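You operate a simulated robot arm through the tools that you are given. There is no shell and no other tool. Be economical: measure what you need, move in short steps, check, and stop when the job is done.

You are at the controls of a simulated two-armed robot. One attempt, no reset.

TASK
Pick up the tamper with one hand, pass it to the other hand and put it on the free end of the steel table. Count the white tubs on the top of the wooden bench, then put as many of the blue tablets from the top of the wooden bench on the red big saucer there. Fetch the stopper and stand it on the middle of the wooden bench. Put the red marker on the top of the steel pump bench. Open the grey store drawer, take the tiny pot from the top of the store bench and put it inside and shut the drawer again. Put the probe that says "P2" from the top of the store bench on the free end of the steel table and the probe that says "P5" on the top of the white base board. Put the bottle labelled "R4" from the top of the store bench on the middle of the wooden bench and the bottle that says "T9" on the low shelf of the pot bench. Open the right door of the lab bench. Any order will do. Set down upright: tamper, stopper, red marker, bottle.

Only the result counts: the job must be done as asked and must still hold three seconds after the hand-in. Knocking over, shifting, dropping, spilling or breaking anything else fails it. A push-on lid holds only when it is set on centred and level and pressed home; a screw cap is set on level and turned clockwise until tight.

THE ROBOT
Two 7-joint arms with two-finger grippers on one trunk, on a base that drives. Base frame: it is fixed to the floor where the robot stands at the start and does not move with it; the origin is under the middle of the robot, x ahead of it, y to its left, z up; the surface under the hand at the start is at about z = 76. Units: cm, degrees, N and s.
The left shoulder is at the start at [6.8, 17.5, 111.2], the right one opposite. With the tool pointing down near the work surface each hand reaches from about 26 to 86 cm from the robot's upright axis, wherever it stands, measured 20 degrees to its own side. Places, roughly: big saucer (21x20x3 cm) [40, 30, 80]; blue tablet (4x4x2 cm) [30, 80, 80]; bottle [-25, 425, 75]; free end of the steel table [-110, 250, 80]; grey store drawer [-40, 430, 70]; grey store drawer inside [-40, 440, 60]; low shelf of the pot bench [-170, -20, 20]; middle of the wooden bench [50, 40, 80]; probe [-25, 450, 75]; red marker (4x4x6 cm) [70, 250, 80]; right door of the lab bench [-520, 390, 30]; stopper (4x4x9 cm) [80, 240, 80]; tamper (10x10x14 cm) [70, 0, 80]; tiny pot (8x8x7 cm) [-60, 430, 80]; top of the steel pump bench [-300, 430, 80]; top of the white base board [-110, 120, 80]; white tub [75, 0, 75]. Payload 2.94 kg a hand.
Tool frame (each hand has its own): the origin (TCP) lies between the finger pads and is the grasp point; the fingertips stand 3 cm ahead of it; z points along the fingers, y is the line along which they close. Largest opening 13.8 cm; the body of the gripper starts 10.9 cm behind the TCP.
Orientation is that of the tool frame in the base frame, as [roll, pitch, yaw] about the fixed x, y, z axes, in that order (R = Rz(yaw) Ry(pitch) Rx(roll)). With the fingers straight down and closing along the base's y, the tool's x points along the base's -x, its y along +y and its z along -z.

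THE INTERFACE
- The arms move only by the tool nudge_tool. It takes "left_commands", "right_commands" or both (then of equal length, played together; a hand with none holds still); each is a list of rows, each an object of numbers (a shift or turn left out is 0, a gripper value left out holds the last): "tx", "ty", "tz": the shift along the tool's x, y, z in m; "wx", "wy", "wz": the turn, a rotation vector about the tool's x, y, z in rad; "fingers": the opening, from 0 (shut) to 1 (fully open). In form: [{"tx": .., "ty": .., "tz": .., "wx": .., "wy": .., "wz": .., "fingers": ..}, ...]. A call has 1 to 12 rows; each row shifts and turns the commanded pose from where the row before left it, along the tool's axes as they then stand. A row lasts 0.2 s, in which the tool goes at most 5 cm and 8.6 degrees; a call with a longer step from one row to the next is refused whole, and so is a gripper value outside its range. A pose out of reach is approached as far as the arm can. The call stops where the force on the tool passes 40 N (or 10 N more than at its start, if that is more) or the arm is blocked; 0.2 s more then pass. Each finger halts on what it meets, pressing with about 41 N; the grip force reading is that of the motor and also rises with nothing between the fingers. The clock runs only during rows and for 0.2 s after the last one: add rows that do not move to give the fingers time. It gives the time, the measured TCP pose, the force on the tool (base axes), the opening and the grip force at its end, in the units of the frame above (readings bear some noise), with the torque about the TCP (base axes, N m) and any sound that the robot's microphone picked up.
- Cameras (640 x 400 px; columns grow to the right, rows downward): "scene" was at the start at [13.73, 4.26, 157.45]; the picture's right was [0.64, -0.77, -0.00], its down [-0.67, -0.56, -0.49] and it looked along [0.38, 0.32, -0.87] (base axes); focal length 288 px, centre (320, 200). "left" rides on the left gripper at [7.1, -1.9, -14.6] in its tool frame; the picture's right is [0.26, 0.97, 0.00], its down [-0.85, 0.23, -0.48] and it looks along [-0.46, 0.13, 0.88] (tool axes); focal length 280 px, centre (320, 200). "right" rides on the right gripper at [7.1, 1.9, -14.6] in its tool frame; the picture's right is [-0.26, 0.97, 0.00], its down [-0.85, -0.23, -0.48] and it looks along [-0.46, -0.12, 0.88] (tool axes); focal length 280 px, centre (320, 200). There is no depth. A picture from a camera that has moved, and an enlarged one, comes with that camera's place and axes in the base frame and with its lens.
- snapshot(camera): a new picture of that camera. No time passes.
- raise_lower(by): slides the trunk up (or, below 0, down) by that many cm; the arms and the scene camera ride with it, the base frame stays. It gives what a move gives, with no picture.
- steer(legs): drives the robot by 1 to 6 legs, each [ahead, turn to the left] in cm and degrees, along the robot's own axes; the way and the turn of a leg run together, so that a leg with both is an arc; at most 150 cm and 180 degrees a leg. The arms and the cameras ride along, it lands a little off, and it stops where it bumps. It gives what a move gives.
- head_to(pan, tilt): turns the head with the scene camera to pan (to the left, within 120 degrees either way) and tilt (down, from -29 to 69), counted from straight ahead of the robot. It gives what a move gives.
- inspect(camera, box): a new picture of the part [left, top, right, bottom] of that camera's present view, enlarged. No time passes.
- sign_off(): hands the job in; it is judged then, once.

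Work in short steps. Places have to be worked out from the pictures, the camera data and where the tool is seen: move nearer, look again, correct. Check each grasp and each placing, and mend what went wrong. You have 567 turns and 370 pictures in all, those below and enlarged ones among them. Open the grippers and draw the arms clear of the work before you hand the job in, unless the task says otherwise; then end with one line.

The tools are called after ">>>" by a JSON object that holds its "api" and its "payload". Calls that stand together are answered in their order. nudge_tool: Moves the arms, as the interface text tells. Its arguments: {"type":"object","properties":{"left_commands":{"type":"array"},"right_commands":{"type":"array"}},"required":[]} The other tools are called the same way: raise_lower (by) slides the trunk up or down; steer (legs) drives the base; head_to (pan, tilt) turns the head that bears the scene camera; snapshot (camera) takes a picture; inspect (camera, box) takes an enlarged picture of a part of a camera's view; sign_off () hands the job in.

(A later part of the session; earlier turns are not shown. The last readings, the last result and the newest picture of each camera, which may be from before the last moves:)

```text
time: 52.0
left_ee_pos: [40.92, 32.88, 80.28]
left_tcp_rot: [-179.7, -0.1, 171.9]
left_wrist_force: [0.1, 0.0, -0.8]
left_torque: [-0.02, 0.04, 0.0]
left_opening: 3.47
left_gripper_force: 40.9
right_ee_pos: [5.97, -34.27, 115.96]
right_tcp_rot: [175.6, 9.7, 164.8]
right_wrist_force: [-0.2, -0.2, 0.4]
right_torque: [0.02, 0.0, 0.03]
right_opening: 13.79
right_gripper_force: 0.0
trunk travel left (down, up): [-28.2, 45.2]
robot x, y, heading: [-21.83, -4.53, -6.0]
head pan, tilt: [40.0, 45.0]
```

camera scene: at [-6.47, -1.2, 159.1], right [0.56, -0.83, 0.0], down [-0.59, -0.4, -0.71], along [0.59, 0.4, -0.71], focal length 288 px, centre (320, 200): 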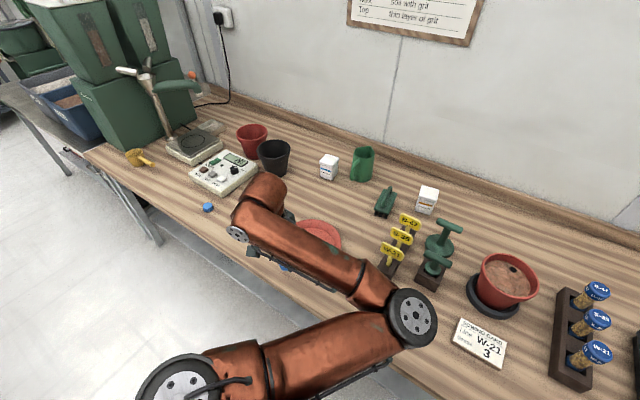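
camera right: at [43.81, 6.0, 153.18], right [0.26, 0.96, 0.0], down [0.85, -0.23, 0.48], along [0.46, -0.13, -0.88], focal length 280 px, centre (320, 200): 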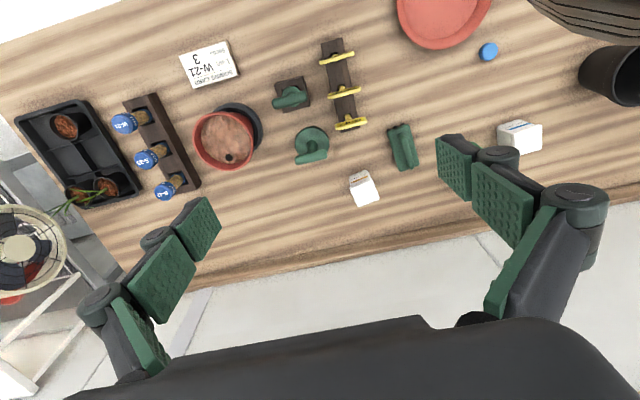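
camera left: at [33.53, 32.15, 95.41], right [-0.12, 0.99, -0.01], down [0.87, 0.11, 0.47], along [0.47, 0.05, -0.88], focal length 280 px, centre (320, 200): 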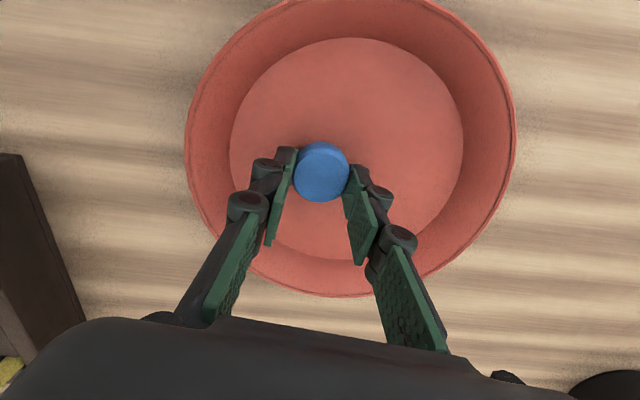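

>>> {"api": "nudge_tool", "payload": {"left_commands": [{"tz": 0.002}, {"tz": 0.001}, {"fingers": 0.45}, {}, {}, {}]}}

>>> {"api": "snapshot", "payload": {"camera": "left"}}

```text
time: 53.4
left_ee_pos: [40.92, 32.8, 80.02]
left_tcp_rot: [-179.7, 0.0, 171.7]
left_wrist_force: [0.2, -0.2, -0.2]
left_torque: [0.0, -0.01, -0.03]
left_opening: 6.2
left_gripper_force: 0.0
right_ee_pos: [5.99, -34.15, 116.07]
right_tcp_rot: [175.7, 9.7, 164.8]
right_wrist_force: [0.8, 0.3, -0.6]
right_torque: [0.01, 0.02, 0.02]
right_opening: 13.81
right_gripper_force: 0.1
trunk travel left (down, up): [-28.2, 45.2]
robot x, y, heading: [-21.82, -4.53, -5.8]
head pan, tilt: [40.0, 45.0]
```

```text
340 pictures are left
camera left: at [33.64, 32.06, 94.51], right [-0.12, 0.99, -0.01], down [0.87, 0.11, 0.47], along [0.47, 0.05, -0.88], focal length 280 px, centre (320, 200)
```

left: 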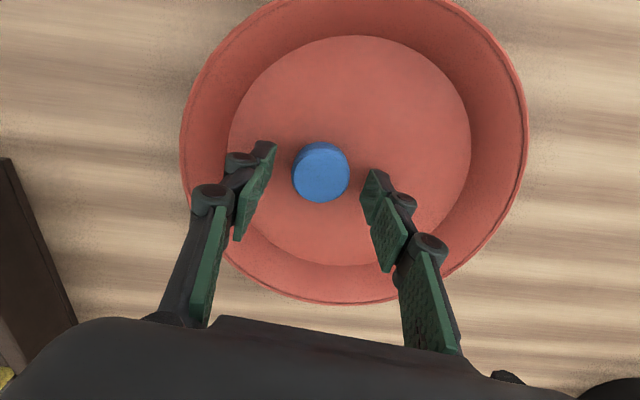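

Tablet 1 sits on the saucer. I lift and drive to bring tablet B into the left arm's good zone.

>>> {"api": "nudge_tool", "payload": {"left_commands": [{"tz": -0.04}, {"tz": -0.05}, {"tz": -0.05}, {"tz": -0.05}, {}]}}

>>> {"api": "steer", "payload": {"legs": [[0, 50]]}}

>>> {"api": "steer", "payload": {"legs": [[28, 0]]}}

>>> {"api": "steer", "payload": {"legs": [[0, -34]]}}

>>> {"api": "snapshot", "payload": {"camera": "left"}}

>>> {"api": "snapshot", "payload": {"camera": "scene"}}

```text
time: 54.6
left_ee_pos: [41.05, 32.94, 98.87]
left_tcp_rot: [-179.5, -0.2, 171.9]
left_wrist_force: [0.0, 0.8, -0.8]
left_torque: [-0.07, -0.04, 0.0]
left_opening: 6.18
left_gripper_force: 0.1
right_ee_pos: [6.05, -34.17, 115.89]
right_tcp_rot: [175.6, 9.5, 164.8]
right_wrist_force: [0.5, 0.8, 0.2]
right_torque: [0.0, 0.01, 0.0]
right_opening: 13.81
right_gripper_force: 0.2
trunk travel left (down, up): [-28.2, 45.2]
robot x, y, heading: [-21.96, -4.65, -6.1]
head pan, tilt: [40.0, 45.0]
```

```text
time: 57.3
left_ee_pos: [-11.01, 67.72, 98.79]
left_tcp_rot: [-179.6, -0.1, -137.8]
left_wrist_force: [-0.1, -0.5, 0.7]
left_torque: [-0.06, 0.01, 0.02]
left_opening: 6.22
left_gripper_force: 0.0
right_ee_pos: [18.39, -1.83, 116.02]
right_tcp_rot: [175.5, 9.7, -144.8]
right_wrist_force: [-0.3, 0.0, -0.5]
right_torque: [-0.03, 0.01, -0.04]
right_opening: 13.77
right_gripper_force: 0.0
trunk travel left (down, up): [-28.2, 45.2]
robot x, y, heading: [-22.32, -4.63, 44.5]
head pan, tilt: [40.0, 45.0]
```

```text
time: 59.2
left_ee_pos: [9.4, 88.0, 98.77]
left_tcp_rot: [-179.6, -0.2, -137.6]
left_wrist_force: [0.8, -0.6, -0.5]
left_torque: [-0.05, 0.0, -0.03]
left_opening: 6.2
left_gripper_force: 0.1
right_ee_pos: [38.96, 18.45, 115.96]
right_tcp_rot: [175.6, 9.6, -144.6]
right_wrist_force: [1.2, 0.1, -0.1]
right_torque: [-0.04, 0.05, 0.01]
right_opening: 13.77
right_gripper_force: 0.0
trunk travel left (down, up): [-28.2, 45.2]
robot x, y, heading: [-1.52, 15.19, 44.7]
head pan, tilt: [40.0, 45.0]
```

```text
time: 61.3
left_ee_pos: [47.75, 69.68, 98.84]
left_tcp_rot: [-179.7, -0.1, -171.3]
left_wrist_force: [0.0, 0.0, 0.2]
left_torque: [0.04, 0.02, 0.01]
left_opening: 6.22
left_gripper_force: 0.1
right_ee_pos: [33.67, -4.66, 115.96]
right_tcp_rot: [175.6, 9.7, -178.3]
right_wrist_force: [0.0, -1.1, 0.4]
right_torque: [0.01, 0.03, 0.0]
right_opening: 13.78
right_gripper_force: 0.1
trunk travel left (down, up): [-28.2, 45.2]
robot x, y, heading: [-1.64, 15.33, 11.0]
head pan, tilt: [40.0, 45.0]
```

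```text
339 pictures are left
camera left: at [41.01, 66.8, 113.42], right [-0.4, 0.91, -0.01], down [0.8, 0.36, 0.47], along [0.43, 0.19, -0.88], focal length 280 px, centre (320, 200)
```

left: 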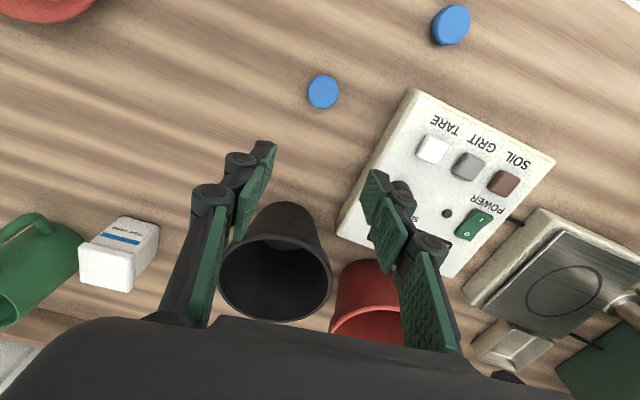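

```text
338 pictures are left
camera scene: at [12.25, 23.2, 159.1], right [0.78, -0.63, 0.0], down [-0.45, -0.55, -0.71], along [0.45, 0.55, -0.71], focal length 288 px, centre (320, 200)
```

scene: 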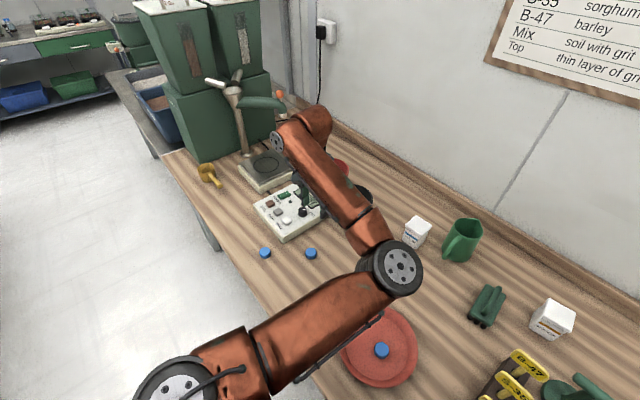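

Tablet B at (45,68.7). I align, descend and grip.

>>> {"api": "nudge_tool", "payload": {"left_commands": [{"tx": 0.029, "ty": -0.006}, {"tz": 0.05}, {"tz": 0.05}, {"tz": 0.05}, {"tz": 0.03}, {"tz": 0.013}, {"fingers": 0.0}, {}, {}, {}, {}]}}

>>> {"api": "snapshot", "payload": {"camera": "left"}}

```text
time: 63.7
left_ee_pos: [45.03, 68.53, 79.61]
left_tcp_rot: [-179.5, -0.1, -171.2]
left_wrist_force: [-1.1, 0.4, 0.6]
left_torque: [-0.04, -0.01, -0.01]
left_opening: 3.49
left_gripper_force: 40.9
right_ee_pos: [33.77, -4.56, 115.97]
right_tcp_rot: [175.6, 9.7, -178.4]
right_wrist_force: [0.0, 0.6, -1.0]
right_torque: [0.02, 0.02, -0.03]
right_opening: 13.82
right_gripper_force: 0.1
trunk travel left (down, up): [-28.2, 45.2]
robot x, y, heading: [-1.88, 14.81, 10.8]
head pan, tilt: [40.0, 45.0]
```

```text
337 pictures are left
camera left: at [38.27, 65.61, 94.22], right [-0.4, 0.91, -0.01], down [0.8, 0.36, 0.47], along [0.43, 0.19, -0.88], focal length 280 px, centre (320, 200)
```

left: 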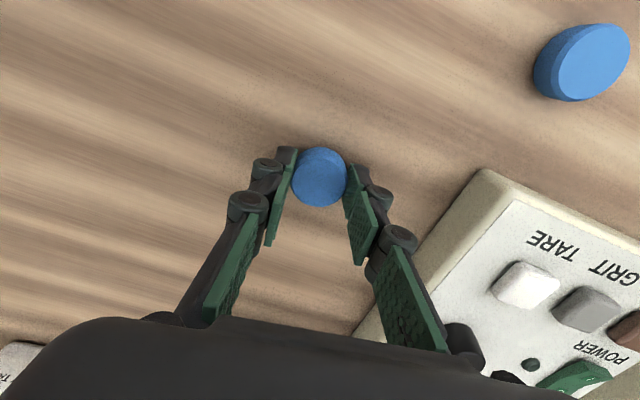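

Gripped. I lift and return to the earlier base pose.

>>> {"api": "nudge_tool", "payload": {"left_commands": [{"tz": -0.05}, {"tz": -0.05}, {"tz": -0.05}, {"tz": -0.04}, {}]}}

>>> {"api": "steer", "payload": {"legs": [[0, 33.5]]}}

>>> {"api": "steer", "payload": {"legs": [[-28, 0]]}}

>>> {"api": "steer", "payload": {"legs": [[0, -50]]}}

>>> {"api": "snapshot", "payload": {"camera": "left"}}

```text
time: 64.9
left_ee_pos: [44.74, 68.88, 98.55]
left_tcp_rot: [-179.7, -0.1, -171.3]
left_wrist_force: [-0.4, -0.1, 0.6]
left_torque: [-0.01, 0.01, -0.01]
left_opening: 3.49
left_gripper_force: 40.3
right_ee_pos: [33.77, -4.63, 115.78]
right_tcp_rot: [175.7, 9.6, -178.4]
right_wrist_force: [-0.2, 0.1, 0.1]
right_torque: [0.0, -0.01, 0.0]
right_opening: 13.79
right_gripper_force: 0.2
trunk travel left (down, up): [-28.2, 45.2]
robot x, y, heading: [-1.34, 15.42, 10.7]
head pan, tilt: [40.0, 45.0]
```

```text
time: 66.9
left_ee_pos: [7.92, 85.5, 98.5]
left_tcp_rot: [-179.7, -0.2, -138.2]
left_wrist_force: [0.1, -0.1, -0.2]
left_torque: [0.0, -0.02, 0.01]
left_opening: 3.47
left_gripper_force: 41.7
right_ee_pos: [38.83, 17.96, 115.91]
right_tcp_rot: [175.6, 9.7, -145.2]
right_wrist_force: [0.1, -0.2, 0.4]
right_torque: [0.05, -0.01, 0.0]
right_opening: 13.81
right_gripper_force: 0.1
trunk travel left (down, up): [-28.2, 45.2]
robot x, y, heading: [-1.39, 15.39, 44.4]
head pan, tilt: [40.0, 45.0]
```

```text
time: 68.8
left_ee_pos: [-12.64, 65.75, 98.45]
left_tcp_rot: [-179.6, -0.1, -137.8]
left_wrist_force: [-0.2, 0.2, 0.0]
left_torque: [0.06, -0.04, 0.0]
left_opening: 3.47
left_gripper_force: 40.9
right_ee_pos: [18.51, -1.58, 116.06]
right_tcp_rot: [175.6, 9.6, -144.8]
right_wrist_force: [-0.5, -0.4, 0.5]
right_torque: [0.03, -0.05, 0.0]
right_opening: 13.79
right_gripper_force: 0.1
trunk travel left (down, up): [-28.2, 45.2]
robot x, y, heading: [-21.83, -4.39, 44.5]
head pan, tilt: [40.0, 45.0]
```

```text
time: 71.5
left_ee_pos: [37.76, 33.73, 98.31]
left_tcp_rot: [-179.7, -0.1, 172.2]
left_wrist_force: [0.3, -1.0, -0.2]
left_torque: [-0.01, -0.01, -0.03]
left_opening: 3.48
left_gripper_force: 40.9
right_ee_pos: [6.42, -33.5, 115.97]
right_tcp_rot: [175.5, 9.6, 165.3]
right_wrist_force: [0.0, 0.4, 0.5]
right_torque: [0.03, -0.03, -0.05]
right_opening: 13.81
right_gripper_force: 0.0
trunk travel left (down, up): [-28.2, 45.2]
robot x, y, heading: [-21.68, -4.14, -5.6]
head pan, tilt: [40.0, 45.0]
```

```text
336 pictures are left
camera left: at [30.53, 32.9, 112.99], right [-0.13, 0.99, -0.01], down [0.87, 0.12, 0.47], along [0.47, 0.06, -0.88], focal length 280 px, centre (320, 200)
```

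left: 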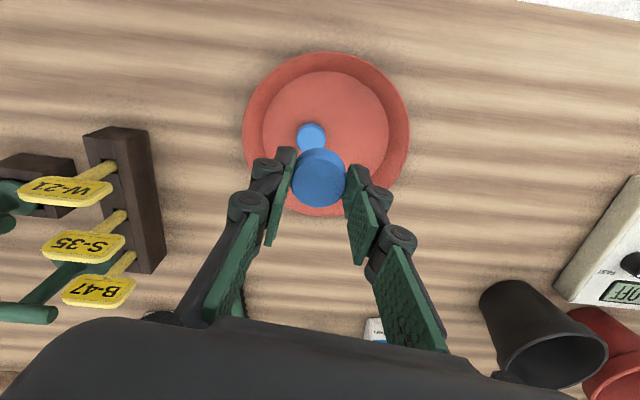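

I shift to (37.3,37) and lower.

>>> {"api": "nudge_tool", "payload": {"left_commands": [{"tx": 0.0095, "ty": 0.032}, {"tz": 0.05}, {"tz": 0.05}, {"tz": 0.05}, {"tz": 0.02}, {}]}}

>>> {"api": "snapshot", "payload": {"camera": "left"}}

```text
time: 72.9
left_ee_pos: [37.23, 37.17, 81.66]
left_tcp_rot: [-179.7, -0.1, 172.2]
left_wrist_force: [-1.0, -0.1, -0.7]
left_torque: [-0.01, -0.01, 0.02]
left_opening: 3.46
left_gripper_force: 41.0
right_ee_pos: [6.44, -33.57, 115.97]
right_tcp_rot: [175.6, 9.6, 165.1]
right_wrist_force: [-0.3, -0.3, 0.0]
right_torque: [-0.01, -0.02, 0.03]
right_opening: 13.8
right_gripper_force: 0.1
trunk travel left (down, up): [-28.2, 45.2]
robot x, y, heading: [-22.13, -4.41, -5.6]
head pan, tilt: [40.0, 45.0]
```

```text
335 pictures are left
camera left: at [29.99, 36.21, 96.21], right [-0.13, 0.99, -0.01], down [0.87, 0.12, 0.47], along [0.47, 0.06, -0.88], focal length 280 px, centre (320, 200)
```

left: 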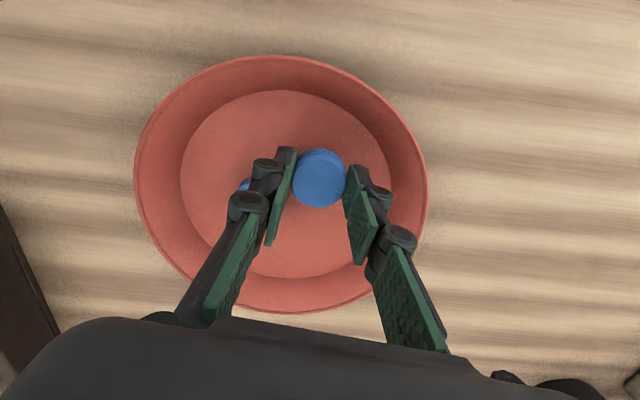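

>>> {"api": "nudge_tool", "payload": {"left_commands": [{"tz": 0.01}, {"tz": 0.004}, {"tz": 0.002}, {}, {"fingers": 0.36}, {}, {}, {}]}}

>>> {"api": "nudge_tool", "payload": {"left_commands": [{"tz": -0.03}, {"tz": -0.05}, {"tz": -0.05}, {}]}}

>>> {"api": "snapshot", "payload": {"camera": "left"}}

```text
time: 74.7
left_ee_pos: [37.28, 36.93, 79.81]
left_tcp_rot: [-179.6, 0.0, 172.2]
left_wrist_force: [0.6, 0.1, -0.2]
left_torque: [-0.01, 0.01, 0.03]
left_opening: 4.97
left_gripper_force: 0.0
right_ee_pos: [6.35, -33.51, 115.92]
right_tcp_rot: [175.6, 9.7, 165.2]
right_wrist_force: [-0.6, -0.2, 0.0]
right_torque: [0.0, 0.0, -0.01]
right_opening: 13.79
right_gripper_force: 0.1
trunk travel left (down, up): [-28.2, 45.2]
robot x, y, heading: [-21.99, -4.27, -5.6]
head pan, tilt: [40.0, 45.0]
```

```text
time: 75.7
left_ee_pos: [37.33, 37.03, 92.85]
left_tcp_rot: [-179.6, -0.3, 172.2]
left_wrist_force: [0.3, 0.2, -0.1]
left_torque: [-0.01, 0.0, 0.02]
left_opening: 4.99
left_gripper_force: 0.1
right_ee_pos: [6.51, -33.55, 115.94]
right_tcp_rot: [175.6, 9.6, 165.2]
right_wrist_force: [0.3, 0.3, 0.0]
right_torque: [0.0, -0.01, 0.0]
right_opening: 13.77
right_gripper_force: 0.0
trunk travel left (down, up): [-28.2, 45.2]
robot x, y, heading: [-21.68, -4.61, -5.7]
head pan, tilt: [40.0, 45.0]
```

```text
334 pictures are left
camera left: at [30.06, 36.12, 107.41], right [-0.13, 0.99, -0.01], down [0.87, 0.12, 0.47], along [0.47, 0.06, -0.88], focal length 280 px, centre (320, 200)
```

left: 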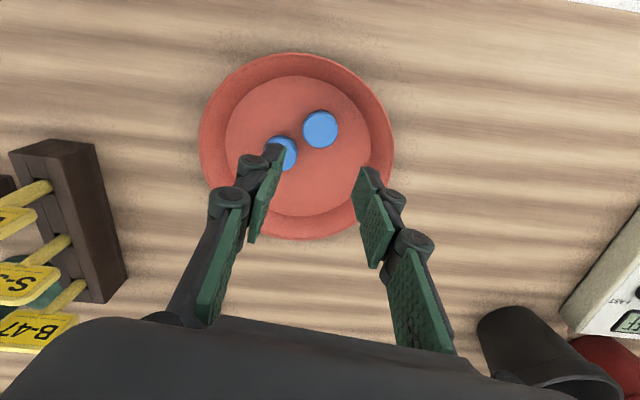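

Both tablets are placed (2 tubs → 2 tablets). Now I study the tamper closely.

>>> {"api": "head_to", "payload": {"pan": 10, "tilt": 40}}

>>> {"api": "snapshot", "payload": {"camera": "scene"}}

>>> {"api": "inspect", "payload": {"camera": "scene", "box": [270, 150, 430, 250]}}

```text
time: 76.6
left_ee_pos: [37.26, 36.99, 92.97]
left_tcp_rot: [-179.6, -0.1, 172.3]
left_wrist_force: [0.6, 0.4, -0.3]
left_torque: [-0.01, 0.01, -0.03]
left_opening: 4.99
left_gripper_force: 0.1
right_ee_pos: [6.47, -33.58, 115.82]
right_tcp_rot: [175.7, 9.5, 165.2]
right_wrist_force: [0.5, -0.4, -0.3]
right_torque: [0.02, 0.0, 0.01]
right_opening: 13.78
right_gripper_force: 0.1
trunk travel left (down, up): [-28.2, 45.2]
robot x, y, heading: [-21.56, -4.29, -5.3]
head pan, tilt: [10.0, 40.0]
```

```text
333 pictures are left
camera scene: at [-4.5, -4.58, 159.83], right [0.08, -1.0, 0.0], down [-0.64, -0.05, -0.77], along [0.76, 0.06, -0.64], focal length 288 px, centre (320, 200)
```

scene: 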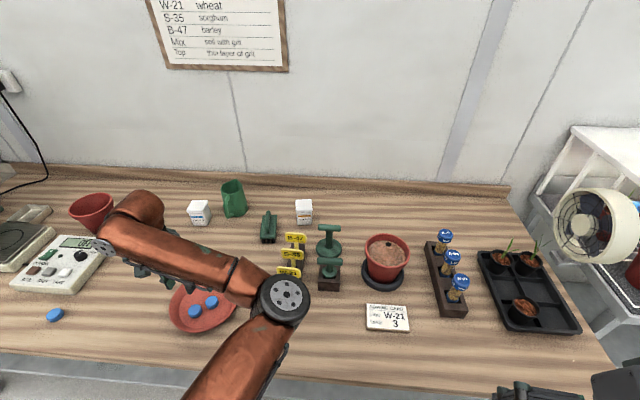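

```text
4.00 times, centred on (350, 200) of scene
camera zoom: at [-4.5, -4.58, 159.83], right [0.08, -1.0, 0.0], down [-0.64, -0.05, -0.77], along [0.76, 0.06, -0.64], focal length 1150 px, centre (200, 200)
```

zoom: 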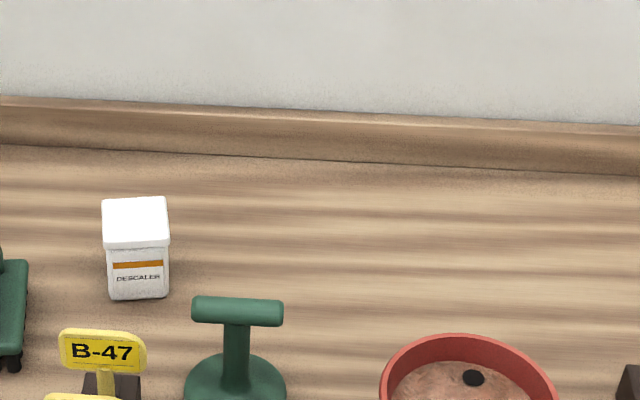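

The bar is along y (≈8 cm long, top at z≈90), and only two tubs exist. Before the handover I try to get the left arm into a better posture by extending it to the left high up.

>>> {"api": "nudge_tool", "payload": {"left_commands": [{"tz": -0.05}, {"tz": -0.05}, {"tz": -0.05}, {"tz": -0.05}, {"tz": -0.05}, {"tx": 0.035, "ty": 0.03}, {"tx": 0.035, "ty": 0.03}, {"tx": 0.035, "ty": 0.03}, {"tx": 0.035, "ty": 0.03}, {"tx": 0.035, "ty": 0.03}, {"tx": 0.035, "ty": 0.03}, {"tx": 0.035, "ty": 0.03}]}}

>>> {"api": "nudge_tool", "payload": {"left_commands": [{"tx": 0.035, "ty": 0.03}, {"tx": 0.035, "ty": 0.03}, {"tx": 0.035, "ty": 0.03}, {"ty": 0.04}, {"ty": 0.04}, {"ty": 0.04}]}}

>>> {"api": "head_to", "payload": {"pan": 60, "tilt": 40}}

>>> {"api": "snapshot", "payload": {"camera": "scene"}}

```text
time: 79.2
left_ee_pos: [15.84, 61.56, 117.76]
left_tcp_rot: [-179.5, 0.0, 172.2]
left_wrist_force: [-0.2, 0.5, 0.2]
left_torque: [-0.07, -0.05, -0.01]
left_opening: 4.97
left_gripper_force: 0.0
right_ee_pos: [6.28, -33.31, 116.16]
right_tcp_rot: [175.8, 9.7, 165.2]
right_wrist_force: [-0.8, 0.1, 0.5]
right_torque: [-0.03, -0.01, 0.0]
right_opening: 13.81
right_gripper_force: 0.1
trunk travel left (down, up): [-28.2, 45.2]
robot x, y, heading: [-22.05, -4.36, -5.6]
head pan, tilt: [10.0, 40.0]
```

```text
time: 80.6
left_ee_pos: [8.21, 82.79, 117.4]
left_tcp_rot: [-179.5, 0.0, 172.3]
left_wrist_force: [0.4, -0.3, -0.3]
left_torque: [-0.05, -0.01, -0.01]
left_opening: 4.95
left_gripper_force: 0.1
left hand out of reach, approached as far as the arm can: row 6
right_ee_pos: [6.31, -33.32, 116.07]
right_tcp_rot: [175.8, 9.7, 165.2]
right_wrist_force: [0.1, -0.3, 0.4]
right_torque: [-0.04, -0.01, -0.01]
right_opening: 13.82
right_gripper_force: 0.1
trunk travel left (down, up): [-28.2, 45.2]
robot x, y, heading: [-21.81, -4.55, -5.7]
head pan, tilt: [10.0, 40.0]
```

```text
time: 81.8
left_ee_pos: [8.19, 82.47, 117.45]
left_tcp_rot: [-179.6, -0.1, 172.4]
left_wrist_force: [-0.1, -0.3, 0.4]
left_torque: [-0.04, 0.0, -0.01]
left_opening: 4.95
left_gripper_force: 0.1
right_ee_pos: [6.42, -33.39, 115.91]
right_tcp_rot: [175.6, 9.7, 165.2]
right_wrist_force: [-0.5, -0.7, -0.4]
right_torque: [0.0, -0.01, 0.01]
right_opening: 13.8
right_gripper_force: 0.1
trunk travel left (down, up): [-28.2, 45.2]
robot x, y, heading: [-22.01, -4.26, -5.5]
head pan, tilt: [60.0, 40.0]
```

```text
331 pictures are left
camera scene: at [-8.06, 1.73, 159.83], right [0.81, -0.58, 0.0], down [-0.37, -0.52, -0.77], along [0.45, 0.62, -0.64], focal length 288 px, centre (320, 200)
```

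scene: 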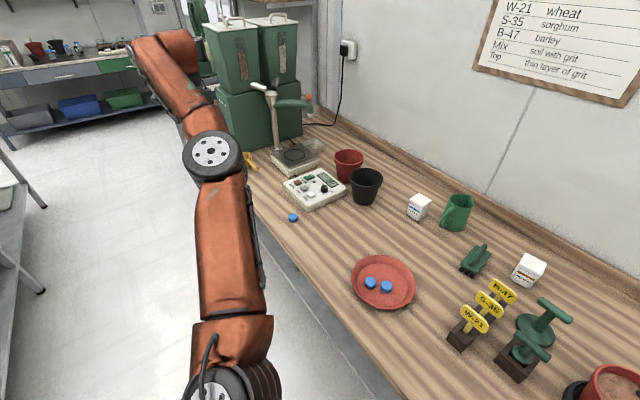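

The arm is nearly straight now. I use this to swing the elbow plane: roll the hand about the arm axis while stretched, retract a bit, and roll back.

>>> {"api": "nudge_tool", "payload": {"left_commands": [{"wx": 0.023, "wy": -0.143}, {"wx": 0.023, "wy": -0.143}, {"wx": 0.023, "wy": -0.143}, {"wx": 0.023, "wy": -0.143}, {"wx": 0.023, "wy": -0.143}, {"wx": 0.023, "wy": -0.143}, {"wx": 0.023, "wy": -0.143}, {"wx": 0.023, "wy": -0.143}, {}]}}

>>> {"api": "snapshot", "payload": {"camera": "scene"}}

```text
time: 83.8
left_ee_pos: [9.08, 82.09, 117.15]
left_tcp_rot: [-159.5, 64.6, -174.3]
left_wrist_force: [-1.1, 0.1, 0.7]
left_torque: [0.0, 0.04, -0.02]
left_opening: 4.99
left_gripper_force: 0.1
left hand out of reach, approached as far as the arm can: row 8
right_ee_pos: [6.42, -33.47, 115.95]
right_tcp_rot: [175.6, 9.7, 165.3]
right_wrist_force: [-0.3, -0.5, -0.3]
right_torque: [-0.01, 0.01, 0.03]
right_opening: 13.77
right_gripper_force: 0.1
trunk travel left (down, up): [-28.2, 45.2]
robot x, y, heading: [-21.56, -4.08, -5.3]
head pan, tilt: [60.0, 40.0]
```

```text
330 pictures are left
camera scene: at [-8.08, 1.69, 159.84], right [0.81, -0.58, 0.0], down [-0.37, -0.52, -0.77], along [0.45, 0.62, -0.64], focal length 288 px, centre (320, 200)
```

scene: 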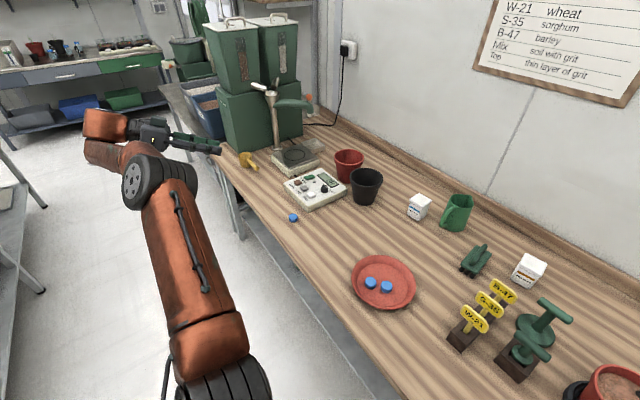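

The elbow is swinging the right way. I retract along the arm, then roll the hand back to pointing down.

>>> {"api": "nudge_tool", "payload": {"left_commands": [{"ty": -0.045}, {"ty": -0.045}, {"ty": -0.045}, {"ty": -0.045}, {"ty": -0.045}, {}]}}

>>> {"api": "snapshot", "payload": {"camera": "scene"}}

>>> {"api": "nudge_tool", "payload": {"left_commands": [{"wx": -0.023, "wy": 0.143}, {"wx": -0.023, "wy": 0.143}, {"wx": -0.023, "wy": 0.143}, {"wx": -0.023, "wy": 0.143}, {"wx": -0.023, "wy": 0.143}, {"wx": -0.023, "wy": 0.143}, {"wx": -0.023, "wy": 0.143}, {"wx": -0.023, "wy": 0.143}, {}]}}

>>> {"api": "snapshot", "payload": {"camera": "scene"}}

```text
time: 85.2
left_ee_pos: [4.16, 60.46, 120.6]
left_tcp_rot: [-159.1, 64.4, -174.2]
left_wrist_force: [0.7, 0.4, -0.5]
left_torque: [-0.01, -0.01, -0.02]
left_opening: 4.98
left_gripper_force: 0.1
right_ee_pos: [6.35, -33.31, 115.98]
right_tcp_rot: [175.7, 9.7, 165.2]
right_wrist_force: [-0.1, 0.2, -0.2]
right_torque: [-0.08, 0.01, -0.01]
right_opening: 13.81
right_gripper_force: 0.0
trunk travel left (down, up): [-28.2, 45.2]
robot x, y, heading: [-21.99, -4.31, -5.4]
head pan, tilt: [60.0, 40.0]
```

```text
329 pictures are left
camera scene: at [-8.03, 1.88, 159.82], right [0.81, -0.58, 0.0], down [-0.37, -0.52, -0.77], along [0.45, 0.62, -0.64], focal length 288 px, centre (320, 200)
```

scene: 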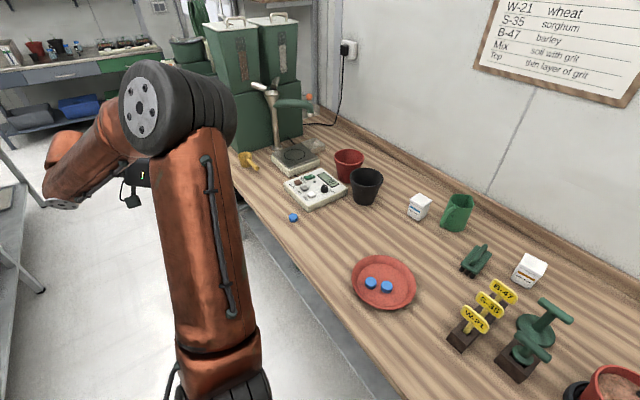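

```text
time: 87.2
left_ee_pos: [4.06, 60.51, 120.48]
left_tcp_rot: [-179.8, -0.2, 172.2]
left_wrist_force: [0.5, -0.2, 1.4]
left_torque: [-0.01, -0.02, 0.01]
left_opening: 4.98
left_gripper_force: 0.1
right_ee_pos: [6.33, -33.4, 116.01]
right_tcp_rot: [175.6, 9.7, 165.2]
right_wrist_force: [-0.1, 0.7, 0.0]
right_torque: [-0.06, -0.02, 0.01]
right_opening: 13.78
right_gripper_force: 0.1
trunk travel left (down, up): [-28.2, 45.2]
robot x, y, heading: [-21.48, -4.59, -5.4]
head pan, tilt: [60.0, 40.0]
```

```text
328 pictures are left
camera scene: at [-8.15, 1.72, 159.85], right [0.81, -0.58, 0.0], down [-0.37, -0.52, -0.77], along [0.45, 0.62, -0.64], focal length 288 px, centre (320, 200)
```

scene: 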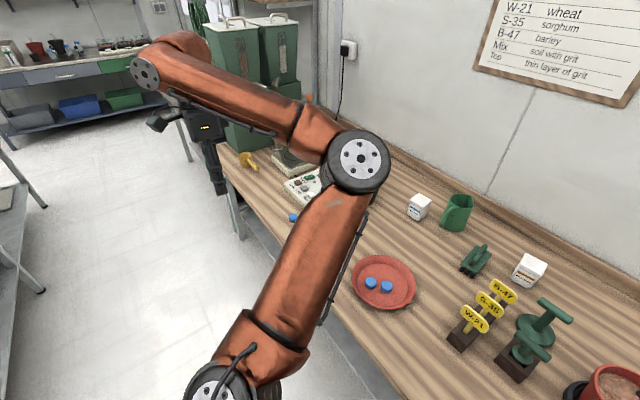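

Posture seems to follow the hand pose. I test how yawing the tool affects the elbow.

>>> {"api": "nudge_tool", "payload": {"left_commands": [{"wz": 0.145}, {"wz": 0.145}, {"wz": 0.145}, {"wz": 0.145}, {"wz": 0.145}, {"wz": 0.145}, {"wz": 0.145}, {"wz": 0.145}, {"wz": 0.145}, {"wz": 0.145}, {}]}}

>>> {"api": "snapshot", "payload": {"camera": "scene"}}

```text
time: 89.6
left_ee_pos: [4.12, 60.45, 120.51]
left_tcp_rot: [-179.7, 0.3, 89.0]
left_wrist_force: [-0.2, -0.6, 0.5]
left_torque: [-0.02, -0.02, 0.03]
left_opening: 4.98
left_gripper_force: 0.0
right_ee_pos: [6.43, -33.41, 115.92]
right_tcp_rot: [175.6, 9.6, 165.3]
right_wrist_force: [0.4, 0.4, 1.0]
right_torque: [0.01, 0.03, -0.04]
right_opening: 13.8
right_gripper_force: 0.0
trunk travel left (down, up): [-28.2, 45.2]
robot x, y, heading: [-21.83, -4.35, -5.5]
head pan, tilt: [60.0, 40.0]
```

```text
327 pictures are left
camera scene: at [-8.03, 1.71, 159.82], right [0.81, -0.58, 0.0], down [-0.37, -0.52, -0.77], along [0.45, 0.62, -0.64], focal length 288 px, centre (320, 200)
```

scene: 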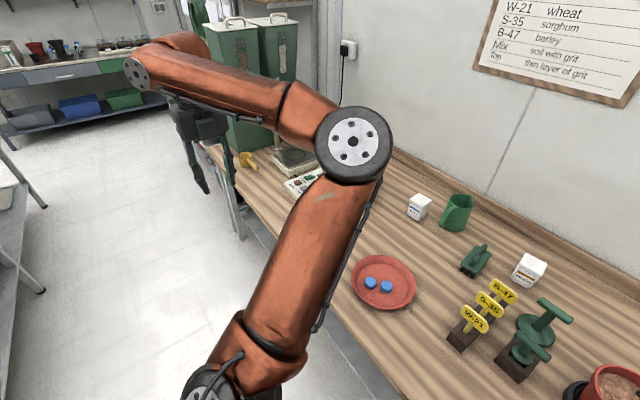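

Yaw works freely. I test reaching inward with this yaw.

>>> {"api": "nudge_tool", "payload": {"left_commands": [{"tx": -0.035, "ty": 0.031}, {"tx": -0.035, "ty": 0.031}, {"tx": -0.035, "ty": 0.031}, {"tx": -0.035, "ty": 0.031}, {"tx": -0.035, "ty": 0.031}, {"tx": -0.035, "ty": 0.031}, {"tx": -0.035, "ty": 0.031}, {"tx": -0.035, "ty": 0.031}, {"tx": -0.035, "ty": 0.031}, {"tx": -0.035, "ty": 0.031}, {}]}}

>>> {"api": "head_to", "payload": {"pan": 30, "tilt": 40}}

>>> {"api": "snapshot", "payload": {"camera": "scene"}}

```text
time: 92.0
left_ee_pos: [34.35, 25.03, 120.63]
left_tcp_rot: [-179.9, 0.4, 89.1]
left_wrist_force: [0.0, 0.8, 0.4]
left_torque: [-0.02, 0.0, 0.02]
left_opening: 4.97
left_gripper_force: 0.2
right_ee_pos: [6.41, -33.45, 115.98]
right_tcp_rot: [175.6, 9.7, 165.2]
right_wrist_force: [0.4, 0.8, 0.1]
right_torque: [-0.03, 0.0, 0.02]
right_opening: 13.79
right_gripper_force: 0.0
trunk travel left (down, up): [-28.2, 45.2]
robot x, y, heading: [-21.79, -4.36, -5.6]
head pan, tilt: [60.0, 40.0]
```

```text
time: 93.0
left_ee_pos: [34.43, 24.98, 120.71]
left_tcp_rot: [-179.9, 0.3, 89.1]
left_wrist_force: [-0.4, 0.6, -0.1]
left_torque: [0.0, -0.01, -0.05]
left_opening: 4.98
left_gripper_force: 0.0
right_ee_pos: [6.42, -33.58, 116.02]
right_tcp_rot: [175.5, 9.6, 165.2]
right_wrist_force: [0.4, 0.2, -0.4]
right_torque: [-0.01, 0.01, -0.02]
right_opening: 13.79
right_gripper_force: 0.0
trunk travel left (down, up): [-28.2, 45.2]
robot x, y, heading: [-21.57, -4.44, -5.7]
head pan, tilt: [30.0, 40.0]
```

```text
326 pictures are left
camera scene: at [-5.24, -1.73, 159.83], right [0.41, -0.91, 0.0], down [-0.59, -0.27, -0.77], along [0.7, 0.32, -0.64], focal length 288 px, centre (320, 200)
```

scene: 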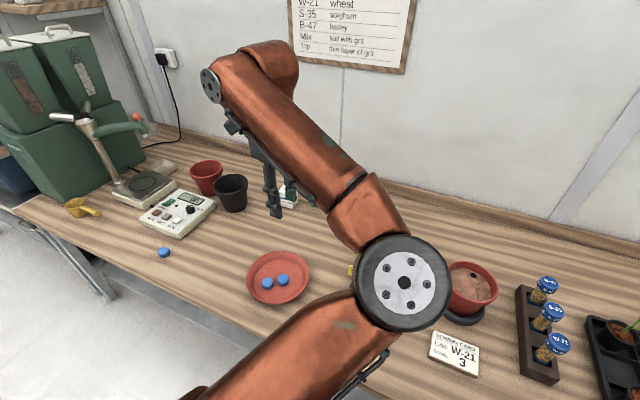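

Feasible. Plan: right hand takes the bar's right half, both arms stretched forward for the handover (straight arms keep elbows apart). I park the left hand out front-left, and drive nearer the tamper.

>>> {"api": "nudge_tool", "payload": {"left_commands": [{"tx": 0.04, "ty": 0.01}, {"tx": 0.04, "ty": 0.01}, {"tx": 0.04, "ty": 0.01}, {"tx": 0.03, "ty": 0.01}, {"tx": 0.03}, {}]}}

>>> {"api": "steer", "payload": {"legs": [[0, 40]]}}

>>> {"api": "steer", "payload": {"legs": [[16.6, 0]]}}

>>> {"api": "steer", "payload": {"legs": [[0, -34]]}}

>>> {"api": "head_to", "payload": {"pan": -5, "tilt": 45}}

>>> {"api": "snapshot", "payload": {"camera": "scene"}}

```text
time: 94.3
left_ee_pos: [38.86, 42.79, 120.28]
left_tcp_rot: [-179.9, 0.3, 89.1]
left_wrist_force: [0.2, -0.9, -0.1]
left_torque: [0.03, -0.01, -0.01]
left_opening: 4.96
left_gripper_force: 0.1
right_ee_pos: [6.41, -33.62, 115.94]
right_tcp_rot: [175.6, 9.6, 165.2]
right_wrist_force: [0.0, 0.2, -0.3]
right_torque: [0.03, 0.0, 0.02]
right_opening: 13.77
right_gripper_force: 0.1
trunk travel left (down, up): [-28.2, 45.2]
robot x, y, heading: [-21.65, -4.36, -5.7]
head pan, tilt: [30.0, 40.0]
```

```text
time: 96.6
left_ee_pos: [-5.6, 70.76, 120.41]
left_tcp_rot: [-179.8, 0.4, 129.2]
left_wrist_force: [0.1, 0.0, -0.9]
left_torque: [0.01, -0.04, 0.02]
left_opening: 4.94
left_gripper_force: 0.0
right_ee_pos: [18.39, -8.61, 115.95]
right_tcp_rot: [175.6, 9.7, -154.8]
right_wrist_force: [-0.1, 0.3, 0.0]
right_torque: [-0.01, -0.03, 0.02]
right_opening: 13.78
right_gripper_force: 0.0
trunk travel left (down, up): [-28.2, 45.2]
robot x, y, heading: [-21.61, -4.33, 34.5]
head pan, tilt: [30.0, 40.0]
```

```text
time: 98.0
left_ee_pos: [7.21, 79.35, 121.08]
left_tcp_rot: [179.4, 0.5, 129.1]
left_wrist_force: [-0.8, 0.8, 0.8]
left_torque: [0.03, -0.11, 0.01]
left_opening: 4.96
left_gripper_force: 0.1
right_ee_pos: [31.16, 0.07, 116.35]
right_tcp_rot: [175.5, 10.4, -155.1]
right_wrist_force: [-0.9, -0.6, 0.4]
right_torque: [0.09, -0.09, 0.01]
right_opening: 13.8
right_gripper_force: 0.1
trunk travel left (down, up): [-28.2, 45.2]
robot x, y, heading: [-8.27, 5.1, 34.3]
head pan, tilt: [30.0, 40.0]
```

```text
time: 100.1
left_ee_pos: [47.17, 57.46, 120.77]
left_tcp_rot: [179.8, 0.4, 94.4]
left_wrist_force: [-0.3, -0.5, 0.0]
left_torque: [0.0, 0.05, -0.05]
left_opening: 4.98
left_gripper_force: 0.2
right_ee_pos: [22.11, -21.38, 116.1]
right_tcp_rot: [175.7, 10.1, 170.4]
right_wrist_force: [-0.7, -0.6, -0.7]
right_torque: [0.04, 0.02, 0.0]
right_opening: 13.81
right_gripper_force: 0.1
trunk travel left (down, up): [-28.2, 45.2]
robot x, y, heading: [-8.46, 4.88, -0.2]
head pan, tilt: [30.0, 40.0]
```

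```text
time: 101.1
left_ee_pos: [47.19, 57.56, 120.77]
left_tcp_rot: [179.7, 0.3, 94.5]
left_wrist_force: [0.0, 0.3, -0.4]
left_torque: [0.0, 0.01, -0.01]
left_opening: 4.97
left_gripper_force: 0.0
right_ee_pos: [22.08, -21.39, 116.14]
right_tcp_rot: [175.6, 10.0, 170.6]
right_wrist_force: [-0.2, 0.0, 0.4]
right_torque: [0.0, -0.02, 0.02]
right_opening: 13.8
right_gripper_force: 0.1
trunk travel left (down, up): [-28.2, 45.2]
robot x, y, heading: [-8.0, 5.0, -0.2]
head pan, tilt: [-5.0, 45.0]
```

```text
325 pictures are left
camera scene: at [8.87, 4.22, 159.1], right [-0.09, -1.0, 0.0], down [-0.7, 0.06, -0.71], along [0.7, -0.06, -0.71], focal length 288 px, centre (320, 200)
```

scene: 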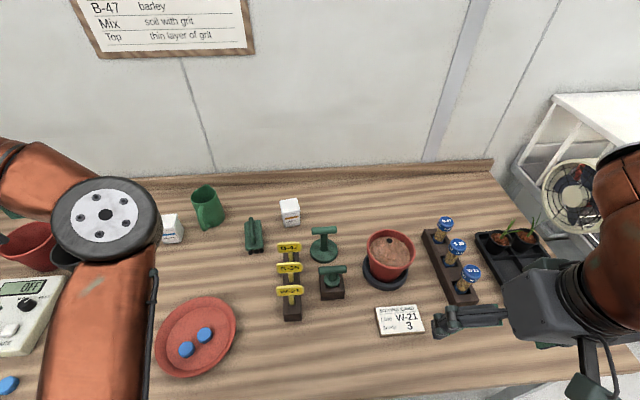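

The tamper is clear. I level the right hand and yaw it by ~100° so it closes along x with its camera outward.

>>> {"api": "nudge_tool", "payload": {"right_commands": [{"wx": 0.038, "wy": 0.087}, {"wx": 0.038, "wy": 0.087}, {"wz": -0.145}, {"wz": -0.145}, {"wz": -0.145}, {"wz": -0.145}, {"wz": -0.145}, {"wz": -0.145}, {"wz": -0.145}, {"wz": -0.145}, {"wz": -0.145}, {"wz": -0.145}]}}

>>> {"api": "nudge_tool", "payload": {"right_commands": [{"wz": -0.145}, {"wz": -0.14}, {}]}}

```text
time: 103.7
left_ee_pos: [47.26, 57.8, 120.67]
left_tcp_rot: [179.9, 0.5, 94.5]
left_wrist_force: [-0.2, -0.6, -0.3]
left_torque: [-0.03, 0.03, 0.02]
left_opening: 4.96
left_gripper_force: 0.1
right_ee_pos: [20.58, -18.82, 115.34]
right_tcp_rot: [-179.8, 0.1, -106.0]
right_wrist_force: [-0.3, 0.3, 1.1]
right_torque: [-0.03, 0.0, -0.06]
right_opening: 13.81
right_gripper_force: 0.1
right hand out of reach, approached as far as the arm can: row 11, 12
trunk travel left (down, up): [-28.2, 45.2]
robot x, y, heading: [-7.78, 5.24, -0.2]
head pan, tilt: [-5.0, 45.0]
```

```text
time: 104.5
left_ee_pos: [47.16, 57.64, 120.71]
left_tcp_rot: [179.7, 0.3, 94.5]
left_wrist_force: [0.2, -0.4, -0.4]
left_torque: [0.0, 0.03, 0.0]
left_opening: 5.0
left_gripper_force: 0.0
right_ee_pos: [17.97, -15.78, 114.1]
right_tcp_rot: [-179.8, 0.1, -89.9]
right_wrist_force: [-0.2, -0.5, 0.4]
right_torque: [0.02, 0.03, -0.03]
right_opening: 13.8
right_gripper_force: 0.1
right hand out of reach, approached as far as the arm can: row 1, 2
trunk travel left (down, up): [-28.2, 45.2]
robot x, y, heading: [-8.03, 5.04, -0.2]
head pan, tilt: [-5.0, 45.0]
```

Yaw −90 reached. I move the right hand above the bar's right half (63.5,−4.3).

>>> {"api": "nudge_tool", "payload": {"right_commands": [{"tx": -0.0115, "ty": -0.0455}, {"tx": -0.0115, "ty": -0.0455}, {"tx": -0.0115, "ty": -0.0455}, {"tx": -0.0115, "ty": -0.0455}, {"tx": -0.0115, "ty": -0.0455}, {"tx": -0.0115, "ty": -0.0455}, {"tx": -0.0115, "ty": -0.0455}, {"tx": -0.0115, "ty": -0.0455}, {"tx": -0.0115, "ty": -0.0455}, {"tx": -0.0115, "ty": -0.0455, "fingers": 0.5}, {}, {}]}}

>>> {"api": "snapshot", "payload": {"camera": "right"}}

>>> {"api": "snapshot", "payload": {"camera": "scene"}}

```text
time: 107.1
left_ee_pos: [47.25, 57.73, 120.68]
left_tcp_rot: [179.8, 0.4, 94.5]
left_wrist_force: [-0.2, -0.2, 0.0]
left_torque: [0.01, 0.02, 0.01]
left_opening: 4.95
left_gripper_force: 0.1
right_ee_pos: [30.5, 6.08, 107.97]
right_tcp_rot: [-179.9, 0.1, -89.9]
right_wrist_force: [0.4, 0.2, -0.2]
right_torque: [0.02, 0.01, 0.0]
right_opening: 6.89
right_gripper_force: 0.1
right hand out of reach, approached as far as the arm can: row 1, 2, 3, 4, 5, 6, 7, 8, 9, 10
trunk travel left (down, up): [-28.2, 45.2]
robot x, y, heading: [-8.04, 5.17, -0.2]
head pan, tilt: [-5.0, 45.0]
```

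```text
324 pictures are left
camera right: at [28.58, -0.96, 122.56], right [-0.97, 0.26, 0.0], down [0.23, 0.85, 0.48], along [0.13, 0.46, -0.88], focal length 280 px, centre (320, 200)
```

right: 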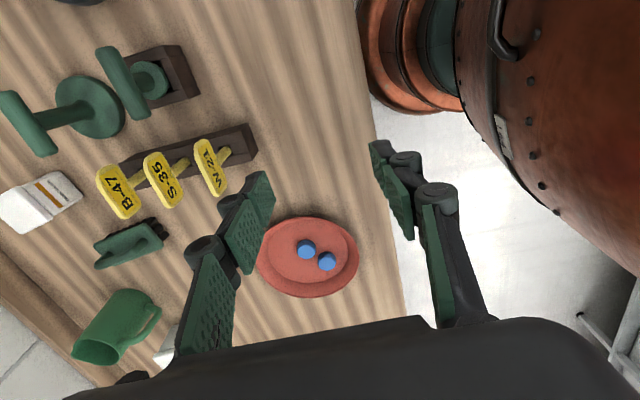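

```text
323 pictures are left
camera scene: at [8.9, 4.29, 159.1], right [-0.09, -1.0, 0.0], down [-0.7, 0.06, -0.71], along [0.7, -0.06, -0.71], focal length 288 px, centre (320, 200)
```

scene: 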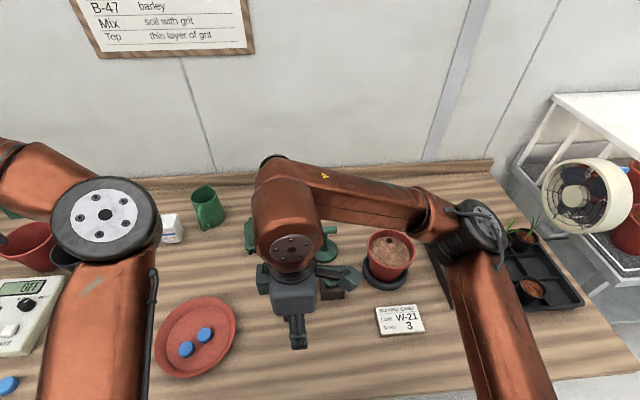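

Yaw −90 hits the wrist limit; yaw +90 suits both arms instead (with outward leans the hands stay clear). I move aside and yaw to +90.

>>> {"api": "nudge_tool", "payload": {"right_commands": [{"wz": 0.145, "tx": 0.032, "ty": -0.02}, {"wz": 0.145, "tx": 0.032, "ty": -0.02}, {"wz": 0.145}, {"wz": 0.145}, {"wz": 0.145}, {"wz": 0.145}, {"wz": 0.145}, {"wz": 0.145}, {"wz": 0.145}, {"wz": 0.145}, {"wz": 0.145}]}}

>>> {"api": "nudge_tool", "payload": {"right_commands": [{"wz": 0.145}, {"wz": 0.145}, {"wz": 0.145}, {"wz": 0.145}, {"wz": 0.145}, {"wz": 0.145}, {"wz": 0.145}, {"wz": 0.145}, {"wz": 0.145}, {"wz": 0.145}, {"wz": 0.09}, {}]}}

>>> {"api": "snapshot", "payload": {"camera": "scene"}}

```text
time: 109.5
left_ee_pos: [47.2, 57.65, 120.68]
left_tcp_rot: [179.7, 0.4, 94.5]
left_wrist_force: [0.1, -0.3, 1.0]
left_torque: [0.0, -0.04, 0.0]
left_opening: 4.96
left_gripper_force: 0.1
right_ee_pos: [34.06, -0.6, 107.84]
right_tcp_rot: [-179.9, 0.2, 178.7]
right_wrist_force: [-0.1, 0.1, -0.2]
right_torque: [-0.02, 0.0, -0.02]
right_opening: 6.93
right_gripper_force: 0.1
trunk travel left (down, up): [-28.2, 45.2]
robot x, y, heading: [-8.14, 5.12, 0.1]
head pan, tilt: [-5.0, 45.0]
```

```text
time: 112.1
left_ee_pos: [47.14, 57.54, 120.74]
left_tcp_rot: [179.8, 0.4, 94.4]
left_wrist_force: [-0.4, -0.4, 0.0]
left_torque: [0.0, 0.0, 0.01]
left_opening: 4.96
left_gripper_force: 0.0
right_ee_pos: [34.17, -0.48, 107.88]
right_tcp_rot: [179.9, 0.0, 90.6]
right_wrist_force: [0.4, -0.5, -0.6]
right_torque: [0.04, 0.05, 0.01]
right_opening: 6.91
right_gripper_force: 0.0
trunk travel left (down, up): [-28.2, 45.2]
robot x, y, heading: [-8.26, 5.19, -0.2]
head pan, tilt: [-5.0, 45.0]
```

```text
322 pictures are left
camera scene: at [8.88, 4.24, 159.1], right [-0.09, -1.0, 0.0], down [-0.7, 0.06, -0.71], along [0.7, -0.06, -0.71], focal length 288 px, centre (320, 200)
```

scene: 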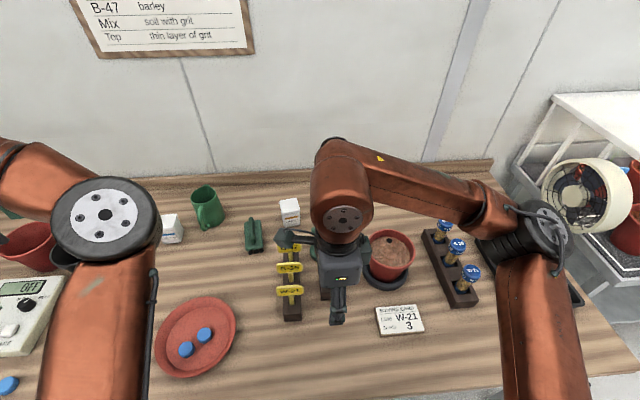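

Now I move above the tamper and look with the right camera.

>>> {"api": "nudge_tool", "payload": {"right_commands": [{"tx": -0.006, "ty": 0.042}, {"tx": -0.006, "ty": 0.042}, {"tx": -0.006, "ty": 0.042}, {"tx": -0.006, "ty": 0.042}, {"tx": -0.006, "ty": 0.042}, {"tx": -0.006, "ty": 0.042}, {"tx": -0.014, "ty": 0.041}, {"wy": 0.131}, {"wy": 0.131}, {"wy": 0.131}, {"wy": 0.131}, {}]}}

>>> {"api": "snapshot", "payload": {"camera": "right"}}

>>> {"api": "snapshot", "payload": {"camera": "scene"}}

```text
time: 114.7
left_ee_pos: [47.11, 57.74, 120.74]
left_tcp_rot: [179.7, 0.5, 94.6]
left_wrist_force: [-0.5, 0.1, 0.1]
left_torque: [-0.03, -0.04, 0.05]
left_opening: 4.93
left_gripper_force: 0.0
right_ee_pos: [63.47, -5.18, 108.18]
right_tcp_rot: [179.7, -30.1, 90.8]
right_wrist_force: [0.0, -0.9, 0.1]
right_torque: [-0.05, 0.02, 0.0]
right_opening: 6.89
right_gripper_force: 0.1
trunk travel left (down, up): [-28.2, 45.2]
robot x, y, heading: [-8.14, 4.78, -0.1]
head pan, tilt: [-5.0, 45.0]
```

```text
321 pictures are left
camera right: at [65.25, -6.36, 124.27], right [0.97, -0.22, -0.13], down [-0.22, -0.98, -0.01], along [-0.12, 0.04, -0.99], focal length 280 px, centre (320, 200)
```

right: 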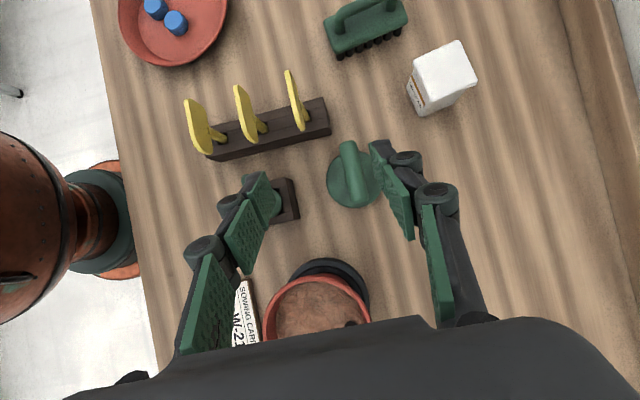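

```text
320 pictures are left
camera scene: at [8.86, 4.33, 159.11], right [-0.09, -1.0, 0.0], down [-0.7, 0.06, -0.71], along [0.7, -0.06, -0.71], focal length 288 px, centre (320, 200)
```

scene: 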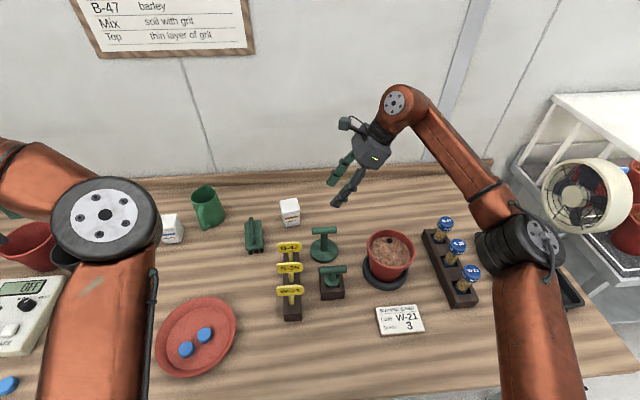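

The tamper is around (65,−2). I go lower for a closer look.

>>> {"api": "nudge_tool", "payload": {"right_commands": [{"tx": -0.02, "ty": 0.005, "tz": 0.031}, {"tx": -0.02, "ty": 0.005, "tz": 0.031}, {"tx": -0.02, "ty": 0.005, "tz": 0.031}, {}]}}

>>> {"api": "snapshot", "payload": {"camera": "right"}}

>>> {"api": "inspect", "payload": {"camera": "scene", "box": [240, 160, 400, 260]}}

```text
time: 115.7
left_ee_pos: [47.12, 57.65, 120.87]
left_tcp_rot: [179.7, 0.4, 94.4]
left_wrist_force: [-0.4, -0.1, 1.1]
left_torque: [-0.02, -0.03, 0.01]
left_opening: 4.95
left_gripper_force: 0.1
right_ee_pos: [64.97, -5.87, 97.22]
right_tcp_rot: [179.7, -30.0, 90.7]
right_wrist_force: [-0.1, 0.7, 1.0]
right_torque: [-0.06, -0.01, -0.04]
right_opening: 6.88
right_gripper_force: 0.0
trunk travel left (down, up): [-28.2, 45.2]
robot x, y, heading: [-7.78, 5.18, -0.3]
head pan, tilt: [-5.0, 45.0]
```

```text
319 pictures are left
camera right: at [66.69, -7.05, 113.44], right [0.97, -0.22, -0.13], down [-0.22, -0.98, -0.01], along [-0.12, 0.04, -0.99], focal length 280 px, centre (320, 200)
```

right: 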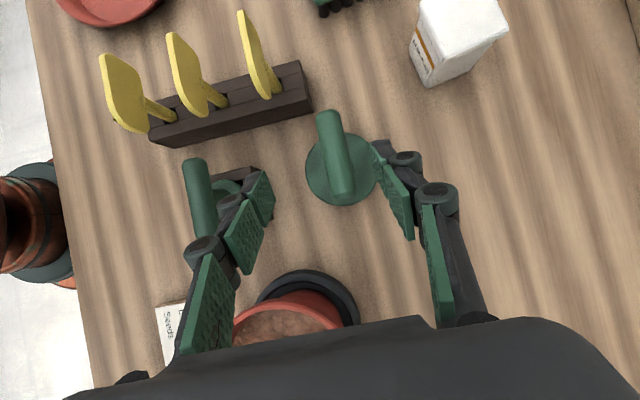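

```text
4.00 times, centred on (320, 210) of scene
camera zoom: at [8.81, 4.26, 159.12], right [-0.09, -1.0, 0.0], down [-0.7, 0.06, -0.71], along [0.7, -0.06, -0.71], focal length 1150 px, centre (320, 160)
```

zoom: 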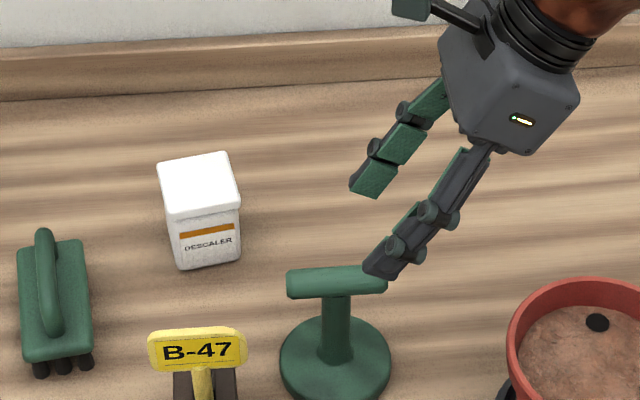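

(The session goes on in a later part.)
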